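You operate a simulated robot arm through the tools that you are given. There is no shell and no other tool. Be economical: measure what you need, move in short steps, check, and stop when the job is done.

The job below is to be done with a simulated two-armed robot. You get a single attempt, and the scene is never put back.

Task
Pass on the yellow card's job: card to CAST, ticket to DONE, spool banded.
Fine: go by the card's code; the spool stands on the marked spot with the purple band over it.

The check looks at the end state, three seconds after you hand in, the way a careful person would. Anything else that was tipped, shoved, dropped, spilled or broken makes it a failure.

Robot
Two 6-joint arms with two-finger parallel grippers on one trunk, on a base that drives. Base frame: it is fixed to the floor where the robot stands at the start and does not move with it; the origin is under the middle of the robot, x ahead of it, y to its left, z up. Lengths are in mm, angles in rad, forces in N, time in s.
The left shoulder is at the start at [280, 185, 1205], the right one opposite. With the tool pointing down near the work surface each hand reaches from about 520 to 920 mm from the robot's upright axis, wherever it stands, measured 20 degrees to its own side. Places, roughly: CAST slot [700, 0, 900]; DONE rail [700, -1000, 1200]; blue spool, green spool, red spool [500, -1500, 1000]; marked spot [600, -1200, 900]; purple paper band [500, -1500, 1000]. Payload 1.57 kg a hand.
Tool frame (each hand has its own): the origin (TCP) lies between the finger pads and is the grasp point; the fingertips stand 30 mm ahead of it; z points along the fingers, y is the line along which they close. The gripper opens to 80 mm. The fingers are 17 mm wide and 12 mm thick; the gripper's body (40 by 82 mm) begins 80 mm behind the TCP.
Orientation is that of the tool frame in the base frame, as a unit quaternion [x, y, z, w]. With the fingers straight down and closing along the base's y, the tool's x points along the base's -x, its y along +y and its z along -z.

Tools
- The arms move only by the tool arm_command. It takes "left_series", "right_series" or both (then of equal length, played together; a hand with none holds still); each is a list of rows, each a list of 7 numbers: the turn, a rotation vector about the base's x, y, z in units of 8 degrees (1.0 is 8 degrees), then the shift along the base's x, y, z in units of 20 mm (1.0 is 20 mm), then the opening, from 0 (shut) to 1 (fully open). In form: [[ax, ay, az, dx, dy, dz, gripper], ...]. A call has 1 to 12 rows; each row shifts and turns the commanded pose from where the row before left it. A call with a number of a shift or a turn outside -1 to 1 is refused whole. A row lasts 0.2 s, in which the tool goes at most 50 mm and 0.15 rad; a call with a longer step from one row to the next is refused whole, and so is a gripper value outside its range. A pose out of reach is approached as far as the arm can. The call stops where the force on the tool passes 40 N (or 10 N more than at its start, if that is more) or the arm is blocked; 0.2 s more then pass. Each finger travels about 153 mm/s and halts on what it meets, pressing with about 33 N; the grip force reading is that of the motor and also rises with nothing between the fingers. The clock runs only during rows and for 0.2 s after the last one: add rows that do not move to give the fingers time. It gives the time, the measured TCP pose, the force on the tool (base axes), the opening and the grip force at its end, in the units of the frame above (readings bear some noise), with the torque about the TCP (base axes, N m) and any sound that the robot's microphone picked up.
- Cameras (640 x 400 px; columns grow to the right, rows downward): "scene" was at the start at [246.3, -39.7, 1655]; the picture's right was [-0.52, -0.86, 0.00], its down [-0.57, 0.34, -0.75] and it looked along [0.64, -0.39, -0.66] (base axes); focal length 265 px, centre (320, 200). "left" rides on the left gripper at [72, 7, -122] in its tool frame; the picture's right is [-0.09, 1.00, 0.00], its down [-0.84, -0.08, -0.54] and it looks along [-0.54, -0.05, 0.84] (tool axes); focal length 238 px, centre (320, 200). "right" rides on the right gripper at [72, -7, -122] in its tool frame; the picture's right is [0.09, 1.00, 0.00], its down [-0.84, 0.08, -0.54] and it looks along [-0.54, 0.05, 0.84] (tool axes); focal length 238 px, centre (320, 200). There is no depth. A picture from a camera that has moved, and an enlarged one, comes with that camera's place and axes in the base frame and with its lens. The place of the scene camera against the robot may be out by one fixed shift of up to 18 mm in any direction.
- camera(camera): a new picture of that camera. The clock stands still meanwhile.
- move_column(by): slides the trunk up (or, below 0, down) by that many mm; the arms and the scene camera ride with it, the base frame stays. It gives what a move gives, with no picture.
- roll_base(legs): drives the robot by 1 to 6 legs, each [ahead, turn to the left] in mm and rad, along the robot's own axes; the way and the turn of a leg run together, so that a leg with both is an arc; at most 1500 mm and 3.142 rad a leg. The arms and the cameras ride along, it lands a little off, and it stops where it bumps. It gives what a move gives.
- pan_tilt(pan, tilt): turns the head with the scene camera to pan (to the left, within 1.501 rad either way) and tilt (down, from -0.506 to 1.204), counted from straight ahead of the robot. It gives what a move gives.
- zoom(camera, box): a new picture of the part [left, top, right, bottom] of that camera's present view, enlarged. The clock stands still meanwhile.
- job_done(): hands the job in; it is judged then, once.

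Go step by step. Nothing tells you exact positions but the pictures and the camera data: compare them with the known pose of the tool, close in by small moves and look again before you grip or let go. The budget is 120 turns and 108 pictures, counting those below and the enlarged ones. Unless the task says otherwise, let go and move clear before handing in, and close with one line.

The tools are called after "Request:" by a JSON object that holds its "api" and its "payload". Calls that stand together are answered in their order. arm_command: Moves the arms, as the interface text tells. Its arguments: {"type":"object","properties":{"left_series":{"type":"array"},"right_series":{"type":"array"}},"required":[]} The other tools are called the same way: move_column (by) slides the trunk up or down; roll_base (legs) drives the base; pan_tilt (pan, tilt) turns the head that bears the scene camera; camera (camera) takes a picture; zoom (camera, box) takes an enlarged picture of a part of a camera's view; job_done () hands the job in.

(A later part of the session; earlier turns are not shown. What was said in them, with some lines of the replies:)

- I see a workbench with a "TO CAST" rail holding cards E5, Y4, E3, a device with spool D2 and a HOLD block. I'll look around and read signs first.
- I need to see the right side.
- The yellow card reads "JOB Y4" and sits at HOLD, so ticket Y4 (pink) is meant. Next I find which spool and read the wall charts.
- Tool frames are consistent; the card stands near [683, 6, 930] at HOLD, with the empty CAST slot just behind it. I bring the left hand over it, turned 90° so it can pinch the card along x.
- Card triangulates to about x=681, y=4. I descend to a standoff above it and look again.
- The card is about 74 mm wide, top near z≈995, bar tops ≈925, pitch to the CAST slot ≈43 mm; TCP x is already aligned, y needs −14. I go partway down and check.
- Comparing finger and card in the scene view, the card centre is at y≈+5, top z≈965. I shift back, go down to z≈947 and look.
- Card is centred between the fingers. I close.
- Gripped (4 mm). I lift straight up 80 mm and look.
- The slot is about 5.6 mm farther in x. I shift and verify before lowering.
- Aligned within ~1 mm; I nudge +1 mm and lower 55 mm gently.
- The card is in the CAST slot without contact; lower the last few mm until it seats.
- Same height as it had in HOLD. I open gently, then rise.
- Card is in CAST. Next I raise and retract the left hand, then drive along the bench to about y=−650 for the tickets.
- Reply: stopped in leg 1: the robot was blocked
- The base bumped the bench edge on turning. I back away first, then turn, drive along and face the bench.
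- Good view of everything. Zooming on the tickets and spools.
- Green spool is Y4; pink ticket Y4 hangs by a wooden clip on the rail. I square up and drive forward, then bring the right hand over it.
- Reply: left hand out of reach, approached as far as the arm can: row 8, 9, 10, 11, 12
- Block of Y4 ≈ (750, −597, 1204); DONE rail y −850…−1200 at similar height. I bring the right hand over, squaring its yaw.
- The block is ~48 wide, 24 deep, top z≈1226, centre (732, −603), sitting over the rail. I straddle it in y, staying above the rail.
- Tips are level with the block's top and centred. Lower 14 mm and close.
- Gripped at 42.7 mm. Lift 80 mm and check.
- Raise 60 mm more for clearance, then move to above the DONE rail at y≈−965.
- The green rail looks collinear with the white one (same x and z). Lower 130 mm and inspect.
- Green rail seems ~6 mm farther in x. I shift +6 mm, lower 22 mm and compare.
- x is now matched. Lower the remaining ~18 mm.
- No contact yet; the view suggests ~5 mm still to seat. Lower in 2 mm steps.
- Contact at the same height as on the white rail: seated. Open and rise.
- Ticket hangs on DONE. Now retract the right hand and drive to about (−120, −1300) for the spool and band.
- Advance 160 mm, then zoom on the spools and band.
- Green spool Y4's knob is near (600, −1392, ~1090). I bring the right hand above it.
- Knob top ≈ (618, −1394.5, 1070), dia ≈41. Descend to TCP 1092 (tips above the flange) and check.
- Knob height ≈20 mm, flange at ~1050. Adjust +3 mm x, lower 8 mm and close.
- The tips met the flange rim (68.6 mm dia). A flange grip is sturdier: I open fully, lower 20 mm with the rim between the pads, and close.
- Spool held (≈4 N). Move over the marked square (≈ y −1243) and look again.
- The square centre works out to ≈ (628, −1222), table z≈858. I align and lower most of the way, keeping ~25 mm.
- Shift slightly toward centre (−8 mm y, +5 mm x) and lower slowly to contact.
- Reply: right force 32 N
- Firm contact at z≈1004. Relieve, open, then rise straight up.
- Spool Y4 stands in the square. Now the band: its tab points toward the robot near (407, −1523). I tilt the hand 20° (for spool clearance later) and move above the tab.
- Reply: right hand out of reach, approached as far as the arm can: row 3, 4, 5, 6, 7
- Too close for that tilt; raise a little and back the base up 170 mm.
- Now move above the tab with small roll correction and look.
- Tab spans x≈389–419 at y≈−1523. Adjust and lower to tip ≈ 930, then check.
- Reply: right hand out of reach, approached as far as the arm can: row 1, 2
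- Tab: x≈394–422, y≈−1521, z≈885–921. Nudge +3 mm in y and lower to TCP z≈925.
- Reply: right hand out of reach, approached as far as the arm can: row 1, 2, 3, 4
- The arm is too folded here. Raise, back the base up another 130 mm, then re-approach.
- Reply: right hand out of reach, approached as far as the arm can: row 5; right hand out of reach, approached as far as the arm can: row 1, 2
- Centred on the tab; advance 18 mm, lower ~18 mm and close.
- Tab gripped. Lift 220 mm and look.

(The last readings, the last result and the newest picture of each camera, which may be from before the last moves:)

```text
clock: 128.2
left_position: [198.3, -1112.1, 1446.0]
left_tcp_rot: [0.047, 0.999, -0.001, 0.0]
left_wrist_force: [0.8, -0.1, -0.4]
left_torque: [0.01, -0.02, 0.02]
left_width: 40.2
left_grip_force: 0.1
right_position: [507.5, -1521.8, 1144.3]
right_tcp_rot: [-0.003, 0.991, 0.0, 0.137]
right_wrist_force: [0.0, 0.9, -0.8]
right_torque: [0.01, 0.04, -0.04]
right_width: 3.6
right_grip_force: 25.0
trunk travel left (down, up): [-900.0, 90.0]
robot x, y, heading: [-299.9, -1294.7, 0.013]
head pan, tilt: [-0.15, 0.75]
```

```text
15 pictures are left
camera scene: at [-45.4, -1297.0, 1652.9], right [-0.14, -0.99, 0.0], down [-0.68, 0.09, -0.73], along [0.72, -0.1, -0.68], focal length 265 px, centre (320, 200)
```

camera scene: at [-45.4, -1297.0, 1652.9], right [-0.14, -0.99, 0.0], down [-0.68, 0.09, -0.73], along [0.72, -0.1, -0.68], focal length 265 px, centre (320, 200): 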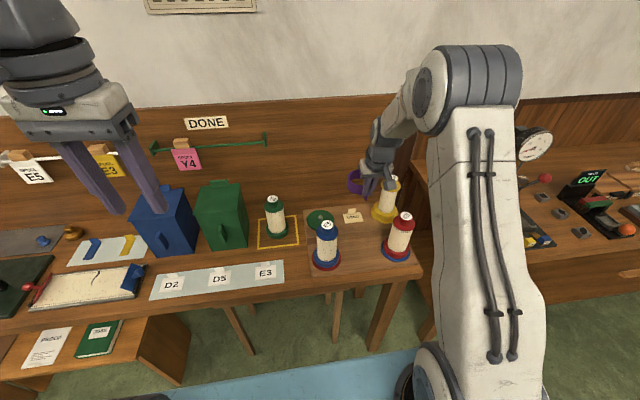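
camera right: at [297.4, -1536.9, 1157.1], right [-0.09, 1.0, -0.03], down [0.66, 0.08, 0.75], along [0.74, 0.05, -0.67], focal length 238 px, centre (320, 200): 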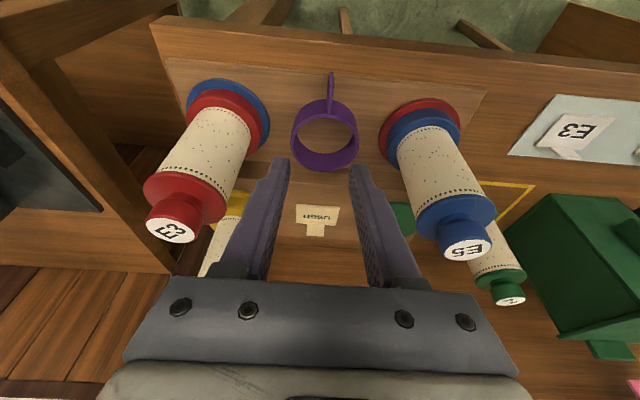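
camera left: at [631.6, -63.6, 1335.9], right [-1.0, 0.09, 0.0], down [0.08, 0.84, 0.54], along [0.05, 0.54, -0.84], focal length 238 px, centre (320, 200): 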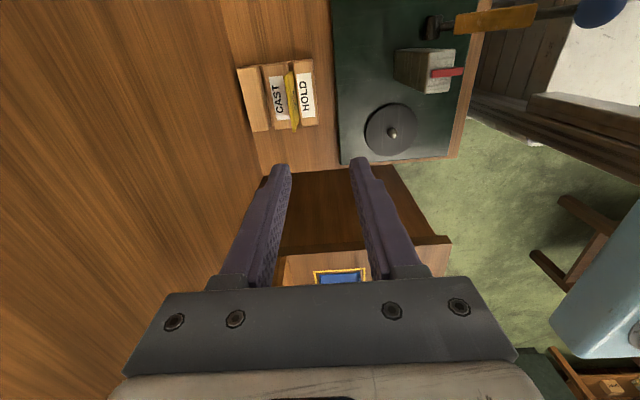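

Band is held level. Spool axis ≈ (636, −1230); ring centre ≈ TCP + (63, −2). Move above the spool.

Request:
{"api": "arm_command", "payload": {"right_series": [[0, 0, 0, 0.22, 0.98, 0, 0], [0, 0, 0, 0.22, 0.98, 0, 0], [0, 0, 0, 0.22, 0.98, 0, 0], [0, 0, 0, 0.22, 0.98, 0, 0], [0, 0, 0, 0.22, 0.98, 0, 0], [0, 0, 0, 0.22, 0.98, 0, 0], [0, 0, 0, 0.22, 0.98, 0, 0], [0, 0, 0, 0.22, 0.98, 0, 0], [0, 0, 0, 0.22, 0.98, 0, 0], [0, 0, 0, 0.22, 0.98, 0, 0], [0, 0, 0, 0.22, 0.98, 0, 0], [0, 0, 0, 0.22, 0.98, 0, 0]]}}

Request:
{"api": "arm_command", "payload": {"right_series": [[0, 0, 0, 0.22, 0.98, 0, 0], [0, 0, 0, 0.22, 0.98, 0, 0], [0, 0, 0, 0.2, 0.98, 0, 0], [0, 0, 0, 0, 0, -1, 0], [0, 0, 0, 0, 0, -1, 0], [0, 0, 0, 0, 0, -0.6, 0], [0, 0, 0, 0, 0, 0, 0]]}}

Request:
{"api": "camera", "payload": {"camera": "right"}}

Request:
{"api": "zoom", "payload": {"camera": "scene", "box": [235, 170, 325, 260]}}

```text
clock: 130.8
left_position: [199.3, -1113.5, 1445.9]
left_tcp_rot: [0.047, 0.999, 0.0, -0.001]
left_wrist_force: [0.3, 0.3, 0.2]
left_torque: [0.01, 0.01, 0.0]
left_width: 39.8
left_grip_force: 0.0
right_position: [561.4, -1285.5, 1141.7]
right_tcp_rot: [-0.004, 0.991, 0.0, 0.135]
right_wrist_force: [0.1, 0.1, -0.8]
right_torque: [-0.02, 0.03, -0.03]
right_width: 3.7
right_grip_force: 24.0
trunk travel left (down, up): [-900.0, 90.0]
robot x, y, heading: [-306.2, -1293.0, 0.015]
head pan, tilt: [-0.15, 0.75]
```

```text
clock: 132.4
left_position: [199.4, -1111.9, 1446.0]
left_tcp_rot: [0.047, 0.999, 0.0, 0.0]
left_wrist_force: [0.1, 0.1, -0.4]
left_torque: [0.01, -0.03, 0.01]
left_width: 40.0
left_grip_force: 0.0
right_position: [577.3, -1229.2, 1091.7]
right_tcp_rot: [-0.003, 0.991, 0.001, 0.136]
right_wrist_force: [0.7, 0.7, 0.4]
right_torque: [0.02, -0.01, 0.0]
right_width: 3.4
right_grip_force: 24.1
trunk travel left (down, up): [-900.0, 90.0]
robot x, y, heading: [-300.7, -1291.0, 0.014]
head pan, tilt: [-0.15, 0.75]
```

```text
14 pictures are left
camera right: at [473.8, -1236.3, 1190.8], right [-0.1, 1.0, -0.02], down [0.66, 0.08, 0.75], along [0.75, 0.05, -0.66], focal length 238 px, centre (320, 200)
```

right: 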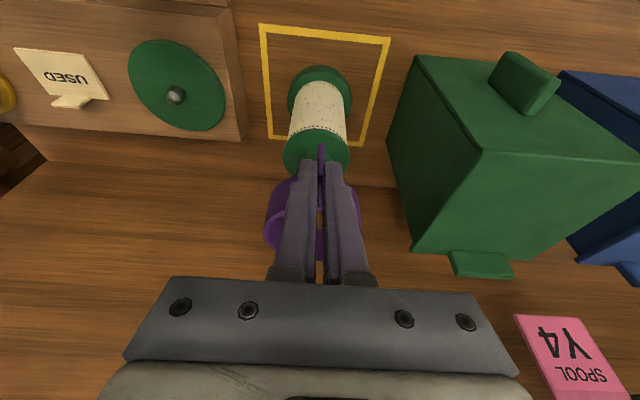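

```text
4.44 times, centred on (280, 215) of scene
camera zoom: at [-45.2, -1296.9, 1652.9], right [-0.14, -0.99, 0.0], down [-0.68, 0.09, -0.73], along [0.72, -0.1, -0.68], focal length 1178 px, centre (498, 133)
```

zoom: 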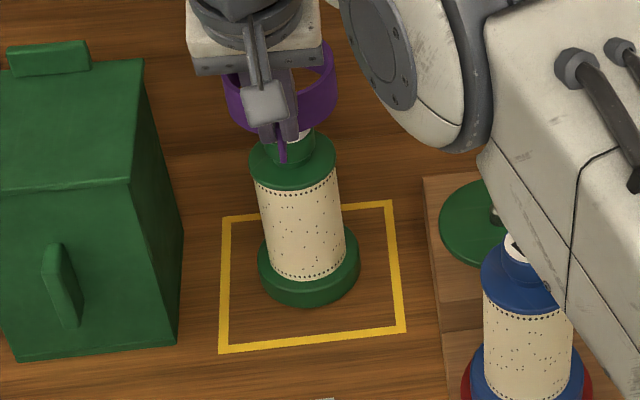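

Request:
{"api": "zoom", "payload": {"camera": "right", "box": [240, 60, 400, 290]}}

Request:
{"api": "zoom", "payload": {"camera": "scene", "box": [262, 170, 302, 220]}}

```text
1.74 times, centred on (320, 175) of right
camera zoom: at [473.8, -1236.3, 1190.8], right [-0.1, 1.0, -0.02], down [0.66, 0.08, 0.75], along [0.75, 0.05, -0.66], focal length 414 px, centre (320, 244)
```

zoom: 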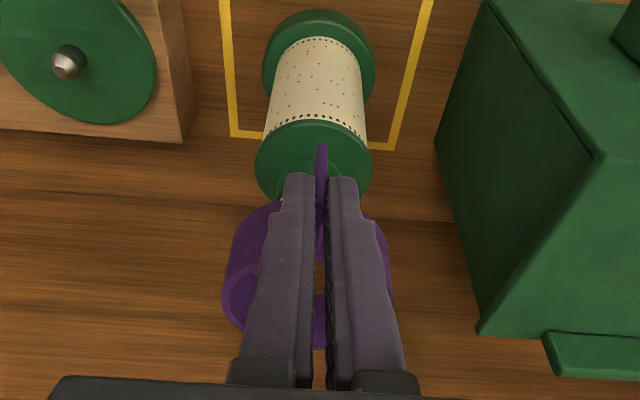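

```text
8.00 times, centred on (282, 195) of scene
camera zoom: at [-45.2, -1296.9, 1652.9], right [-0.14, -0.99, 0.0], down [-0.68, 0.09, -0.73], along [0.72, -0.1, -0.68], focal length 2120 px, centre (624, 240)
```

zoom: 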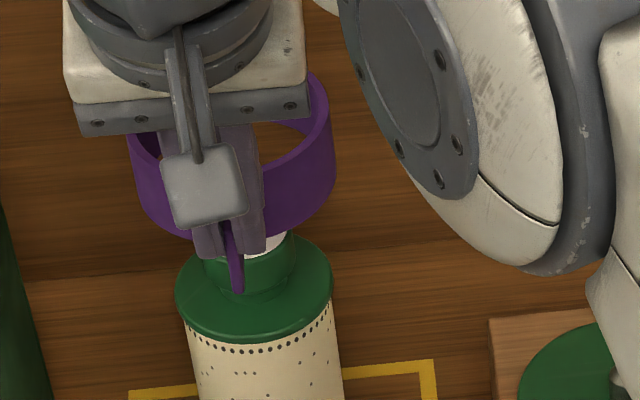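

Ring appears ~2.5 mm too far +y. Correct and lower to just above the flange to compare without parallax.

Request:
{"api": "arm_command", "payload": {"right_series": [[0, 0, 0, 0, -0.12, -0.6, 0], [0, 0, 0, 0, 0, -0.8, 0], [0, 0, 0, 0, 0, -0.8, 0], [0, 0, 0, 0, 0, 0, 0]]}}

Request:
{"api": "zoom", "payload": {"camera": "scene", "box": [257, 180, 307, 240]}}

Request:
{"api": "zoom", "payload": {"camera": "right", "box": [240, 100, 400, 290]}}

```text
clock: 133.4
left_position: [197.6, -1112.6, 1446.6]
left_tcp_rot: [0.047, 0.999, 0.0, 0.001]
left_wrist_force: [0.0, -0.6, 0.4]
left_torque: [0.0, 0.04, -0.04]
left_width: 39.9
left_grip_force: 0.1
right_position: [574.5, -1229.1, 1050.5]
right_tcp_rot: [-0.003, 0.99, 0.002, 0.138]
right_wrist_force: [-3.8, 1.6, 20.7]
right_torque: [0.04, -0.68, 0.06]
right_width: 3.9
right_grip_force: 25.0
trunk travel left (down, up): [-900.0, 90.0]
robot x, y, heading: [-303.8, -1290.7, 0.017]
head pan, tilt: [-0.15, 0.75]
```

```text
6.67 times, centred on (282, 210) of scene
camera zoom: at [-46.7, -1296.8, 1653.2], right [-0.14, -0.99, 0.0], down [-0.68, 0.09, -0.73], along [0.73, -0.1, -0.68], focal length 1767 px, centre (573, 133)
```

zoom: 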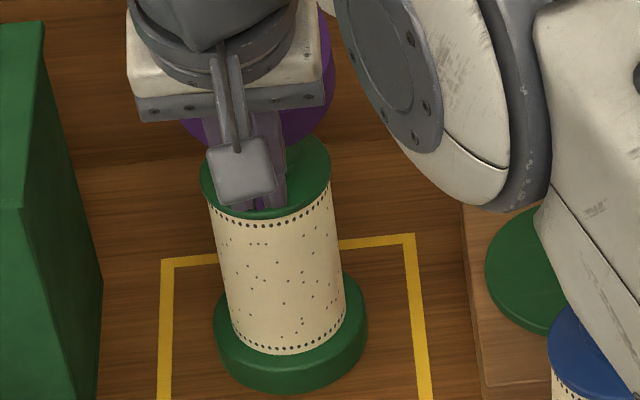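

```text
2.11 times, centred on (320, 195) of right
camera zoom: at [471.7, -1237.6, 1148.9], right [-0.1, 1.0, -0.02], down [0.66, 0.08, 0.75], along [0.75, 0.06, -0.66], focal length 502 px, centre (320, 210)
```

zoom: 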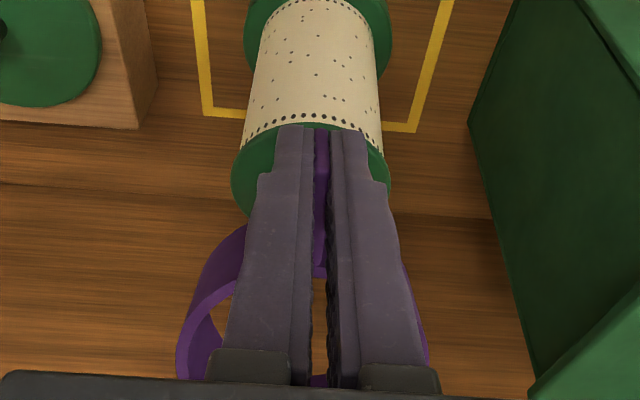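

The ring's near wall touched the knob: the ring sits too far +x. Back up, shift −13 mm in x, and lower to just around the knob.

Request:
{"api": "arm_command", "payload": {"right_series": [[0, 0, 0, 0, 0, 0.8, 0], [0, 0, 0, -0.65, 0, 0, 0], [0, 0, 0, 0, 0, 0, 0]]}}

Request:
{"api": "zoom", "payload": {"camera": "scene", "box": [257, 180, 307, 240]}}

```text
clock: 134.2
left_position: [198.9, -1112.1, 1445.4]
left_tcp_rot: [0.047, 0.999, 0.0, -0.002]
left_wrist_force: [-0.1, -0.4, 0.9]
left_torque: [0.01, 0.0, 0.0]
left_width: 40.2
left_grip_force: 0.0
right_position: [560.8, -1231.6, 1063.4]
right_tcp_rot: [-0.003, 0.991, 0.0, 0.134]
right_wrist_force: [0.2, 0.2, -0.2]
right_torque: [0.0, 0.02, 0.03]
right_width: 3.4
right_grip_force: 24.6
trunk travel left (down, up): [-900.0, 90.0]
robot x, y, heading: [-304.1, -1287.6, 0.021]
head pan, tilt: [-0.15, 0.75]
```

```text
6.67 times, centred on (282, 210) of scene
camera zoom: at [-45.3, -1296.9, 1652.8], right [-0.14, -0.99, 0.0], down [-0.68, 0.09, -0.73], along [0.72, -0.1, -0.68], focal length 1767 px, centre (573, 133)
```

zoom: 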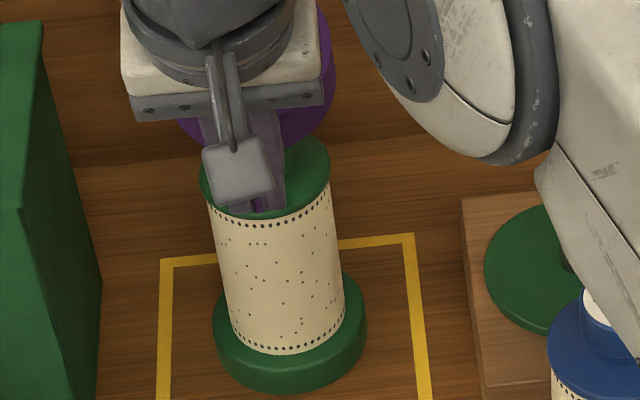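

Request:
{"api": "zoom", "payload": {"camera": "right", "box": [230, 90, 410, 290]}}

```text
2.00 times, centred on (320, 190) of right
camera zoom: at [459.1, -1238.1, 1161.1], right [-0.09, 1.0, -0.02], down [0.66, 0.08, 0.75], along [0.74, 0.05, -0.67], focal length 477 px, centre (320, 220)
```

zoom: 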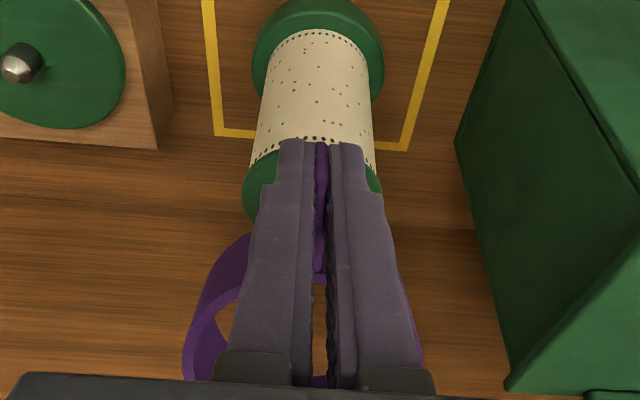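

The ring rotated up ~37° in the grip when it touched the knob (ring centre is really ~77 mm ahead). I raise, drive forward 100 mm, and pitch the hand +37° to level the ring, retracting x to compensate.

Request:
{"api": "arm_command", "payload": {"right_series": [[0, 0, 0, 0, 0, 1, 0], [0, 0, 0, 0, 0, 1, 0], [0, 0, 0, 0, 0, 1, 0], [0, 0, 0, 0, 0, 0.5, 0], [0, 0, 0, 0, 0, 0, 0]]}}

Request:
{"api": "roll_base", "payload": {"legs": [[90, 0]]}}

Request:
{"api": "arm_command", "payload": {"right_series": [[0, 0.66, 0, -0.6, 0, 0, 0], [0, 0.66, 0, -0.6, 0, 0, 0], [0, 0.66, 0, -0.6, 0, 0, 0], [0, 0.66, 0, -0.6, 0, 0, 0], [0, 0.66, 0, -0.6, 0, 0, 0], [0, 0.66, 0, -0.6, 0, 0, 0], [0, 0.66, 0, -0.6, 0, 0, 0], [0, 0, 0, 0, 0, 0, 0]]}}

Request:
{"api": "zoom", "payload": {"camera": "scene", "box": [240, 170, 340, 270]}}

```text
clock: 135.4
left_position: [199.5, -1112.8, 1446.0]
left_tcp_rot: [0.047, 0.999, 0.0, -0.002]
left_wrist_force: [-0.7, -0.1, -0.6]
left_torque: [-0.02, -0.01, -0.04]
left_width: 39.9
left_grip_force: 0.0
right_position: [561.2, -1230.3, 1132.3]
right_tcp_rot: [-0.003, 0.991, 0.001, 0.135]
right_wrist_force: [0.1, 0.6, -0.6]
right_torque: [-0.01, -0.01, 0.03]
right_width: 3.6
right_grip_force: 24.5
trunk travel left (down, up): [-900.0, 90.0]
robot x, y, heading: [-300.4, -1292.3, 0.016]
head pan, tilt: [-0.15, 0.75]
```

```text
clock: 136.5
left_position: [286.7, -1111.2, 1445.9]
left_tcp_rot: [0.047, 0.999, 0.001, 0.0]
left_wrist_force: [-0.5, 0.3, 0.8]
left_torque: [0.03, -0.03, -0.04]
left_width: 40.1
left_grip_force: 0.0
right_position: [646.3, -1229.3, 1130.0]
right_tcp_rot: [-0.004, 0.991, -0.002, 0.131]
right_wrist_force: [-20.2, 0.6, -16.0]
right_torque: [-0.01, 0.69, -0.02]
right_width: 3.7
right_grip_force: 24.9
trunk travel left (down, up): [-900.0, 90.0]
robot x, y, heading: [-213.6, -1288.9, 0.016]
head pan, tilt: [-0.15, 0.75]
```

```text
clock: 138.3
left_position: [287.6, -1109.6, 1445.4]
left_tcp_rot: [0.046, 0.999, 0.0, 0.0]
left_wrist_force: [-0.3, -0.3, -0.3]
left_torque: [0.03, 0.01, 0.0]
left_width: 39.8
left_grip_force: 0.0
right_position: [559.8, -1229.1, 1129.1]
right_tcp_rot: [-0.004, 0.981, 0.001, -0.192]
right_wrist_force: [-0.1, -0.1, 0.0]
right_torque: [-0.02, 0.0, 0.01]
right_width: 3.6
right_grip_force: 24.9
right hand out of reach, approached as far as the arm can: row 7
trunk travel left (down, up): [-900.0, 90.0]
robot x, y, heading: [-213.4, -1293.4, 0.015]
head pan, tilt: [-0.15, 0.75]
```

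```text
4.00 times, centred on (290, 220) of scene
camera zoom: at [43.0, -1295.3, 1652.9], right [-0.13, -0.99, 0.0], down [-0.68, 0.09, -0.73], along [0.72, -0.1, -0.68], focal length 1060 px, centre (440, 120)
```

zoom: 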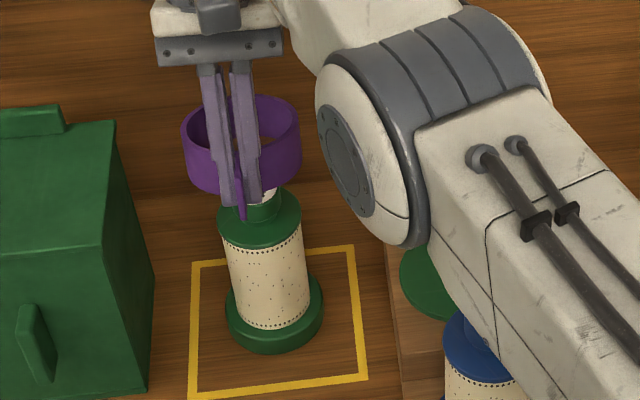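

Request:
{"api": "zoom", "payload": {"camera": "right", "box": [210, 60, 430, 290]}}

```text
1.74 times, centred on (320, 175) of right
camera zoom: at [538.1, -1237.2, 1268.4], right [-0.09, 0.99, 0.04], down [0.98, 0.09, 0.19], along [0.18, 0.05, -0.98], focal length 414 px, centre (320, 244)
```

zoom: 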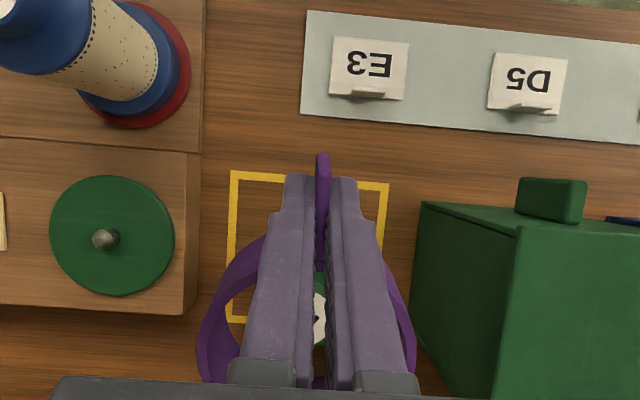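

Now looking down through the ring I can see the knob inside. The ring seems pitched ~8–10° down and ~12–15 mm short in x; correct both and look again.

Request:
{"api": "arm_command", "payload": {"right_series": [[0, -0.5, 0, 0.3, 0, -0.2, 0], [0, -0.5, 0, 0.3, 0, -0.2, 0], [0, 0, 0, 0, 0, 0, 0]]}}

Request:
{"api": "zoom", "payload": {"camera": "scene", "box": [260, 180, 320, 240]}}

```text
clock: 139.1
left_position: [287.6, -1110.5, 1446.8]
left_tcp_rot: [0.046, 0.999, 0.0, -0.001]
left_wrist_force: [0.4, 0.7, 0.0]
left_torque: [0.02, 0.01, -0.02]
left_width: 40.1
left_grip_force: 0.1
right_position: [571.9, -1229.8, 1123.2]
right_tcp_rot: [-0.005, 0.993, -0.001, -0.122]
right_wrist_force: [-0.1, 0.3, -0.9]
right_torque: [0.05, 0.02, 0.0]
right_width: 3.7
right_grip_force: 24.2
trunk travel left (down, up): [-900.0, 90.0]
robot x, y, heading: [-217.2, -1289.3, 0.008]
head pan, tilt: [-0.15, 0.75]
```

```text
6.67 times, centred on (290, 210) of scene
camera zoom: at [42.9, -1295.2, 1652.9], right [-0.13, -0.99, 0.0], down [-0.68, 0.09, -0.73], along [0.72, -0.1, -0.68], focal length 1767 px, centre (520, 133)
```

zoom: 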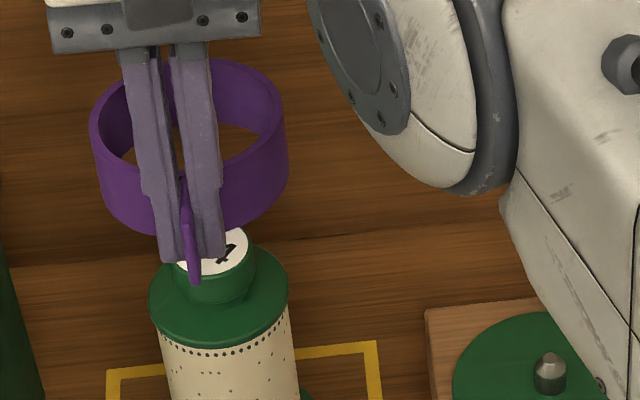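

Ring is level and nearly above the spool. Lower 56 mm so it encloses the knob, and compare.

Request:
{"api": "arm_command", "payload": {"right_series": [[0, 0, 0, 0, -0.07, -0.8, 0], [0, 0, 0, 0, 0, -0.8, 0], [0, 0, 0, 0, 0, -0.6, 0], [0, 0, 0, 0, 0, -0.6, 0], [0, 0, 0, 0, 0, 0, 0]]}}

Request:
{"api": "zoom", "payload": {"camera": "scene", "box": [260, 180, 320, 240]}}

```text
clock: 140.3
left_position: [287.9, -1111.0, 1446.2]
left_tcp_rot: [0.046, 0.999, 0.0, -0.001]
left_wrist_force: [0.2, -0.1, 0.1]
left_torque: [0.0, -0.02, 0.01]
left_width: 40.1
left_grip_force: 0.1
right_position: [572.1, -1230.6, 1066.3]
right_tcp_rot: [-0.005, 0.993, -0.001, -0.122]
right_wrist_force: [0.3, 0.2, -1.0]
right_torque: [-0.01, 0.02, 0.01]
right_width: 3.6
right_grip_force: 24.3
trunk travel left (down, up): [-900.0, 90.0]
robot x, y, heading: [-210.6, -1290.8, 0.014]
head pan, tilt: [-0.15, 0.75]
```

```text
6.67 times, centred on (290, 210) of scene
camera zoom: at [42.9, -1295.3, 1652.9], right [-0.13, -0.99, 0.0], down [-0.68, 0.09, -0.73], along [0.72, -0.1, -0.68], focal length 1767 px, centre (520, 133)
```

zoom: 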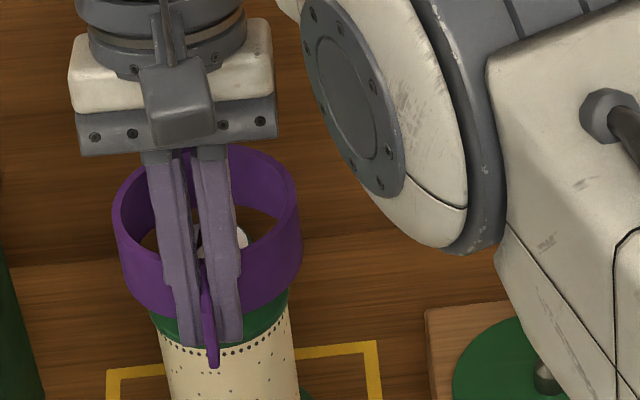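

Well aligned (≈2 mm). Lower in short steps past the flange, watching force.

Request:
{"api": "arm_command", "payload": {"right_series": [[0, 0, 0, 0, -0.06, -0.3, 0], [0, 0, 0, 0, 0, -0.3, 0], [0, 0, 0, 0, 0, -0.3, 0], [0, 0, 0, 0, 0, 0, 0]]}}

```text
clock: 141.3
left_position: [287.0, -1110.5, 1445.5]
left_tcp_rot: [0.047, 0.999, 0.001, 0.0]
left_wrist_force: [-0.3, 0.7, 0.0]
left_torque: [0.02, 0.03, 0.01]
left_width: 40.2
left_grip_force: 0.1
right_position: [572.0, -1233.1, 1046.9]
right_tcp_rot: [-0.004, 0.993, -0.001, -0.121]
right_wrist_force: [-0.4, -0.7, 0.0]
right_torque: [-0.02, -0.01, 0.01]
right_width: 3.6
right_grip_force: 24.4
trunk travel left (down, up): [-900.0, 90.0]
robot x, y, heading: [-211.6, -1292.7, 0.02]
head pan, tilt: [-0.15, 0.75]
```

Request:
{"api": "arm_command", "payload": {"right_series": [[0, 0, 0, 0, 0, -0.3, 0], [0, 0, 0, 0, 0, -0.3, 0], [0, 0, 0, 0, 0, 0, 0]]}}

Request:
{"api": "zoom", "payload": {"camera": "scene", "box": [260, 190, 320, 250]}}

```text
clock: 142.1
left_position: [286.2, -1110.5, 1445.9]
left_tcp_rot: [0.047, 0.999, 0.0, -0.001]
left_wrist_force: [0.0, 0.5, 0.3]
left_torque: [-0.01, 0.01, -0.03]
left_width: 40.4
left_grip_force: 0.1
right_position: [572.0, -1234.2, 1037.8]
right_tcp_rot: [-0.004, 0.993, -0.001, -0.12]
right_wrist_force: [-2.0, 0.1, 9.3]
right_torque: [0.06, -0.79, -0.01]
right_width: 3.7
right_grip_force: 24.6
trunk travel left (down, up): [-900.0, 90.0]
robot x, y, heading: [-214.6, -1289.9, 0.019]
head pan, tilt: [-0.15, 0.75]
```

```text
6.67 times, centred on (290, 220) of scene
camera zoom: at [42.2, -1295.3, 1653.1], right [-0.13, -0.99, 0.0], down [-0.68, 0.09, -0.73], along [0.72, -0.1, -0.68], focal length 1767 px, centre (520, 67)
```

zoom: 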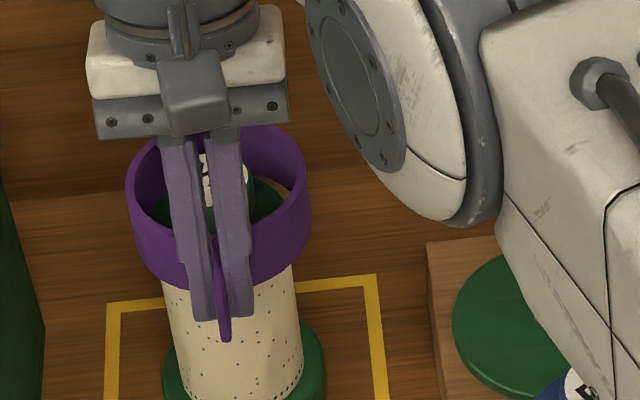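

Light contact ~93 mm ahead of the TCP: the far wall rests on the flange's far edge, so shift +5 mm in x after raising slightly, and lower again.

Request:
{"api": "arm_command", "payload": {"right_series": [[0, 0, 0, 0, 0, 0.5, 0], [0, 0, 0, 0.25, 0.05, 0, 0], [0, 0, 0, 0, 0, -0.3, 0], [0, 0, 0, 0, 0, -0.3, 0], [0, 0, 0, 0, 0, 0, 0]]}}

```text
clock: 143.3
left_position: [287.9, -1111.0, 1445.9]
left_tcp_rot: [0.046, 0.999, 0.0, 0.0]
left_wrist_force: [0.0, 0.3, -0.3]
left_torque: [0.01, 0.04, -0.02]
left_width: 39.8
left_grip_force: 0.1
right_position: [577.5, -1232.3, 1033.8]
right_tcp_rot: [-0.004, 0.993, -0.001, -0.122]
right_wrist_force: [-0.3, -0.1, -0.9]
right_torque: [0.01, 0.02, -0.01]
right_width: 3.5
right_grip_force: 24.6
trunk travel left (down, up): [-900.0, 90.0]
robot x, y, heading: [-218.6, -1292.7, 0.013]
head pan, tilt: [-0.15, 0.75]
```

No contact now, lower than before. Continue.

Request:
{"api": "arm_command", "payload": {"right_series": [[0, 0, 0, 0, 0, -0.3, 0], [0, 0, 0, 0, 0, -0.3, 0], [0, 0, 0, 0, 0, 0, 0]]}}

```text
clock: 144.1
left_position: [286.9, -1110.6, 1446.0]
left_tcp_rot: [0.047, 0.999, 0.0, -0.001]
left_wrist_force: [-0.2, -0.7, -0.3]
left_torque: [0.03, -0.01, 0.01]
left_width: 39.9
left_grip_force: 0.0
right_position: [575.8, -1230.3, 1021.5]
right_tcp_rot: [-0.004, 0.993, -0.001, -0.122]
right_wrist_force: [-0.3, -0.2, 0.3]
right_torque: [0.0, 0.02, 0.01]
right_width: 3.7
right_grip_force: 24.7
trunk travel left (down, up): [-900.0, 90.0]
robot x, y, heading: [-215.7, -1293.1, 0.02]
head pan, tilt: [-0.15, 0.75]
```

Band is passing over the flange. Lower 30 mm more (hand still clear of the knob).

Request:
{"api": "arm_command", "payload": {"right_series": [[0, 0, 0, 0, 0, -0.3, 0], [0, 0, 0, 0, 0, -0.3, 0], [0, 0, 0, 0, 0, -0.3, 0], [0, 0, 0, 0, 0, -0.3, 0], [0, 0, 0, 0, 0, 0, 0]]}}

```text
clock: 145.3
left_position: [287.8, -1110.7, 1445.7]
left_tcp_rot: [0.046, 0.999, 0.0, 0.0]
left_wrist_force: [-0.8, 0.6, -0.3]
left_torque: [-0.02, 0.0, 0.01]
left_width: 39.8
left_grip_force: 0.1
right_position: [575.8, -1231.8, 997.4]
right_tcp_rot: [-0.004, 0.993, 0.0, -0.122]
right_wrist_force: [-0.1, 0.2, 0.1]
right_torque: [-0.01, -0.02, 0.0]
right_width: 3.7
right_grip_force: 24.5
trunk travel left (down, up): [-900.0, 90.0]
robot x, y, heading: [-210.9, -1291.9, 0.019]
head pan, tilt: [-0.15, 0.75]
```

Request:
{"api": "arm_command", "payload": {"right_series": [[0, 0, 0, 0, 0, -0.3, 0], [0, 0, 0, 0, 0, -0.3, 0], [0, 0, 0, 0, 0, 0, 0], [0, 0, 0, 0, 0, 0, 0.2], [0, 0, 0, 0, 0, 0, 0.4], [0, 0, 0, 0, 0, 0, 0.4], [0, 0, 0, -0.3, 0, 0.5, 0.4], [0, 0, 0, -0.3, 0, 1, 0.4], [0, 0, 0, -0.3, 0, 1, 0.4], [0, 0, 0, -0.3, 0, 1, 0.4], [0, 0, 0, -0.3, 0, 1, 0.4], [0, 0, 0, -0.3, 0, 1, 0.4]]}}

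Request:
{"api": "arm_command", "payload": {"right_series": [[0, 0, 0, 0, -0.8, 1, 0.4], [0, 0, 0, 0, -0.8, 1, 0.4], [0, 0, 0, 0, -0.8, 1, 0.4], [0, 0, 0, 0, -0.8, 1, 0.4], [0, 0, 0, 0, -0.8, 1, 0.4], [0, 0, 0, 0, -0.8, 1, 0.4], [0, 0, 0, 0, -0.8, 1, 0.4], [0, 0, 0, 0, -0.8, 1, 0.4], [0, 0, 0, 0, -0.8, 0.5, 0.4], [0, 0, 0, 0, -0.8, 0, 0.4]]}}

Request:
{"api": "camera", "payload": {"camera": "scene"}}

```text
clock: 147.9
left_position: [286.5, -1110.7, 1446.1]
left_tcp_rot: [0.045, 0.999, 0.0, 0.0]
left_wrist_force: [-0.4, -0.4, 0.3]
left_torque: [0.01, -0.01, -0.01]
left_width: 40.1
left_grip_force: 0.1
right_position: [540.3, -1230.6, 1097.1]
right_tcp_rot: [-0.004, 0.993, -0.001, -0.122]
right_wrist_force: [0.3, 0.2, -0.1]
right_torque: [0.0, -0.01, -0.02]
right_width: 32.0
right_grip_force: 0.1
trunk travel left (down, up): [-900.0, 90.0]
robot x, y, heading: [-214.0, -1288.5, 0.015]
head pan, tilt: [-0.15, 0.75]
```

```text
clock: 150.1
left_position: [286.6, -1111.1, 1446.6]
left_tcp_rot: [0.046, 0.999, -0.001, -0.001]
left_wrist_force: [-0.2, 0.1, 0.5]
left_torque: [0.01, -0.02, -0.03]
left_width: 40.0
left_grip_force: 0.1
right_position: [540.7, -1393.4, 1267.2]
right_tcp_rot: [-0.005, 0.992, -0.001, -0.123]
right_wrist_force: [-0.2, -0.3, -0.2]
right_torque: [-0.01, 0.02, 0.0]
right_width: 32.0
right_grip_force: 0.1
trunk travel left (down, up): [-900.0, 90.0]
robot x, y, heading: [-216.3, -1286.7, 0.017]
head pan, tilt: [-0.15, 0.75]
```

```text
1 pictures are left
camera scene: at [42.8, -1295.3, 1652.9], right [-0.13, -0.99, 0.0], down [-0.68, 0.09, -0.73], along [0.72, -0.1, -0.68], focal length 265 px, centre (320, 200)
```

scene: 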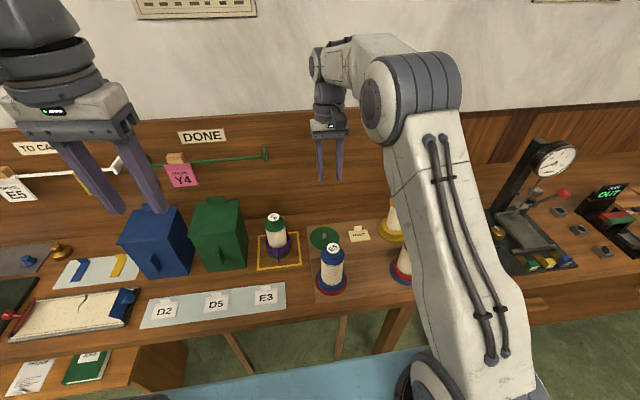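

The band has dropped onto the spool's base, and the spool stands in the square. One last close look.

Request:
{"api": "zoom", "payload": {"camera": "scene", "box": [130, 140, 310, 290]}}

```text
2.67 times, centred on (220, 215) of scene
camera zoom: at [42.8, -1295.3, 1652.9], right [-0.13, -0.99, 0.0], down [-0.68, 0.09, -0.73], along [0.72, -0.1, -0.68], focal length 707 px, centre (587, 160)
```

zoom: 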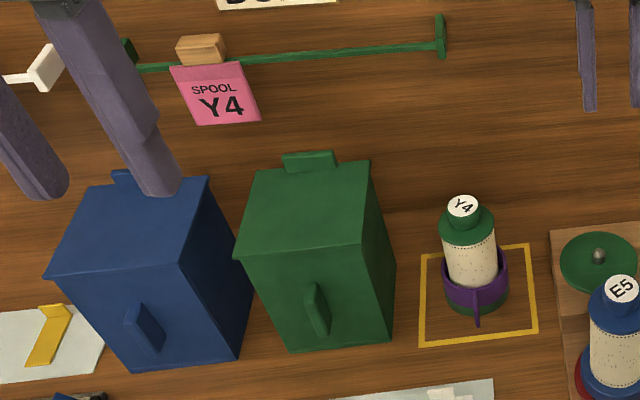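

Ticket Y4 hangs on the DONE rail. The spool stands inside the square with the band around its base, and both hands are clear, so I'm handing in.

Request:
{"api": "job_done", "payload": {}}

```text
The job is handed in.
```

I handed the job in: the yellow card (code Y4) is in the CAST slot, ticket Y4 hangs on the DONE rail, and the green Y4 spool stands inside the marked square with the purple band over it. Two contacts along the way could matter: the base bumped the bench edge on its first turn, and while I carried the band past the back of the bench the arm read about 20 N of contact with something I didn't identify. I saw nothing out of place afterwards, but my last pictures don't show every part of the bench.
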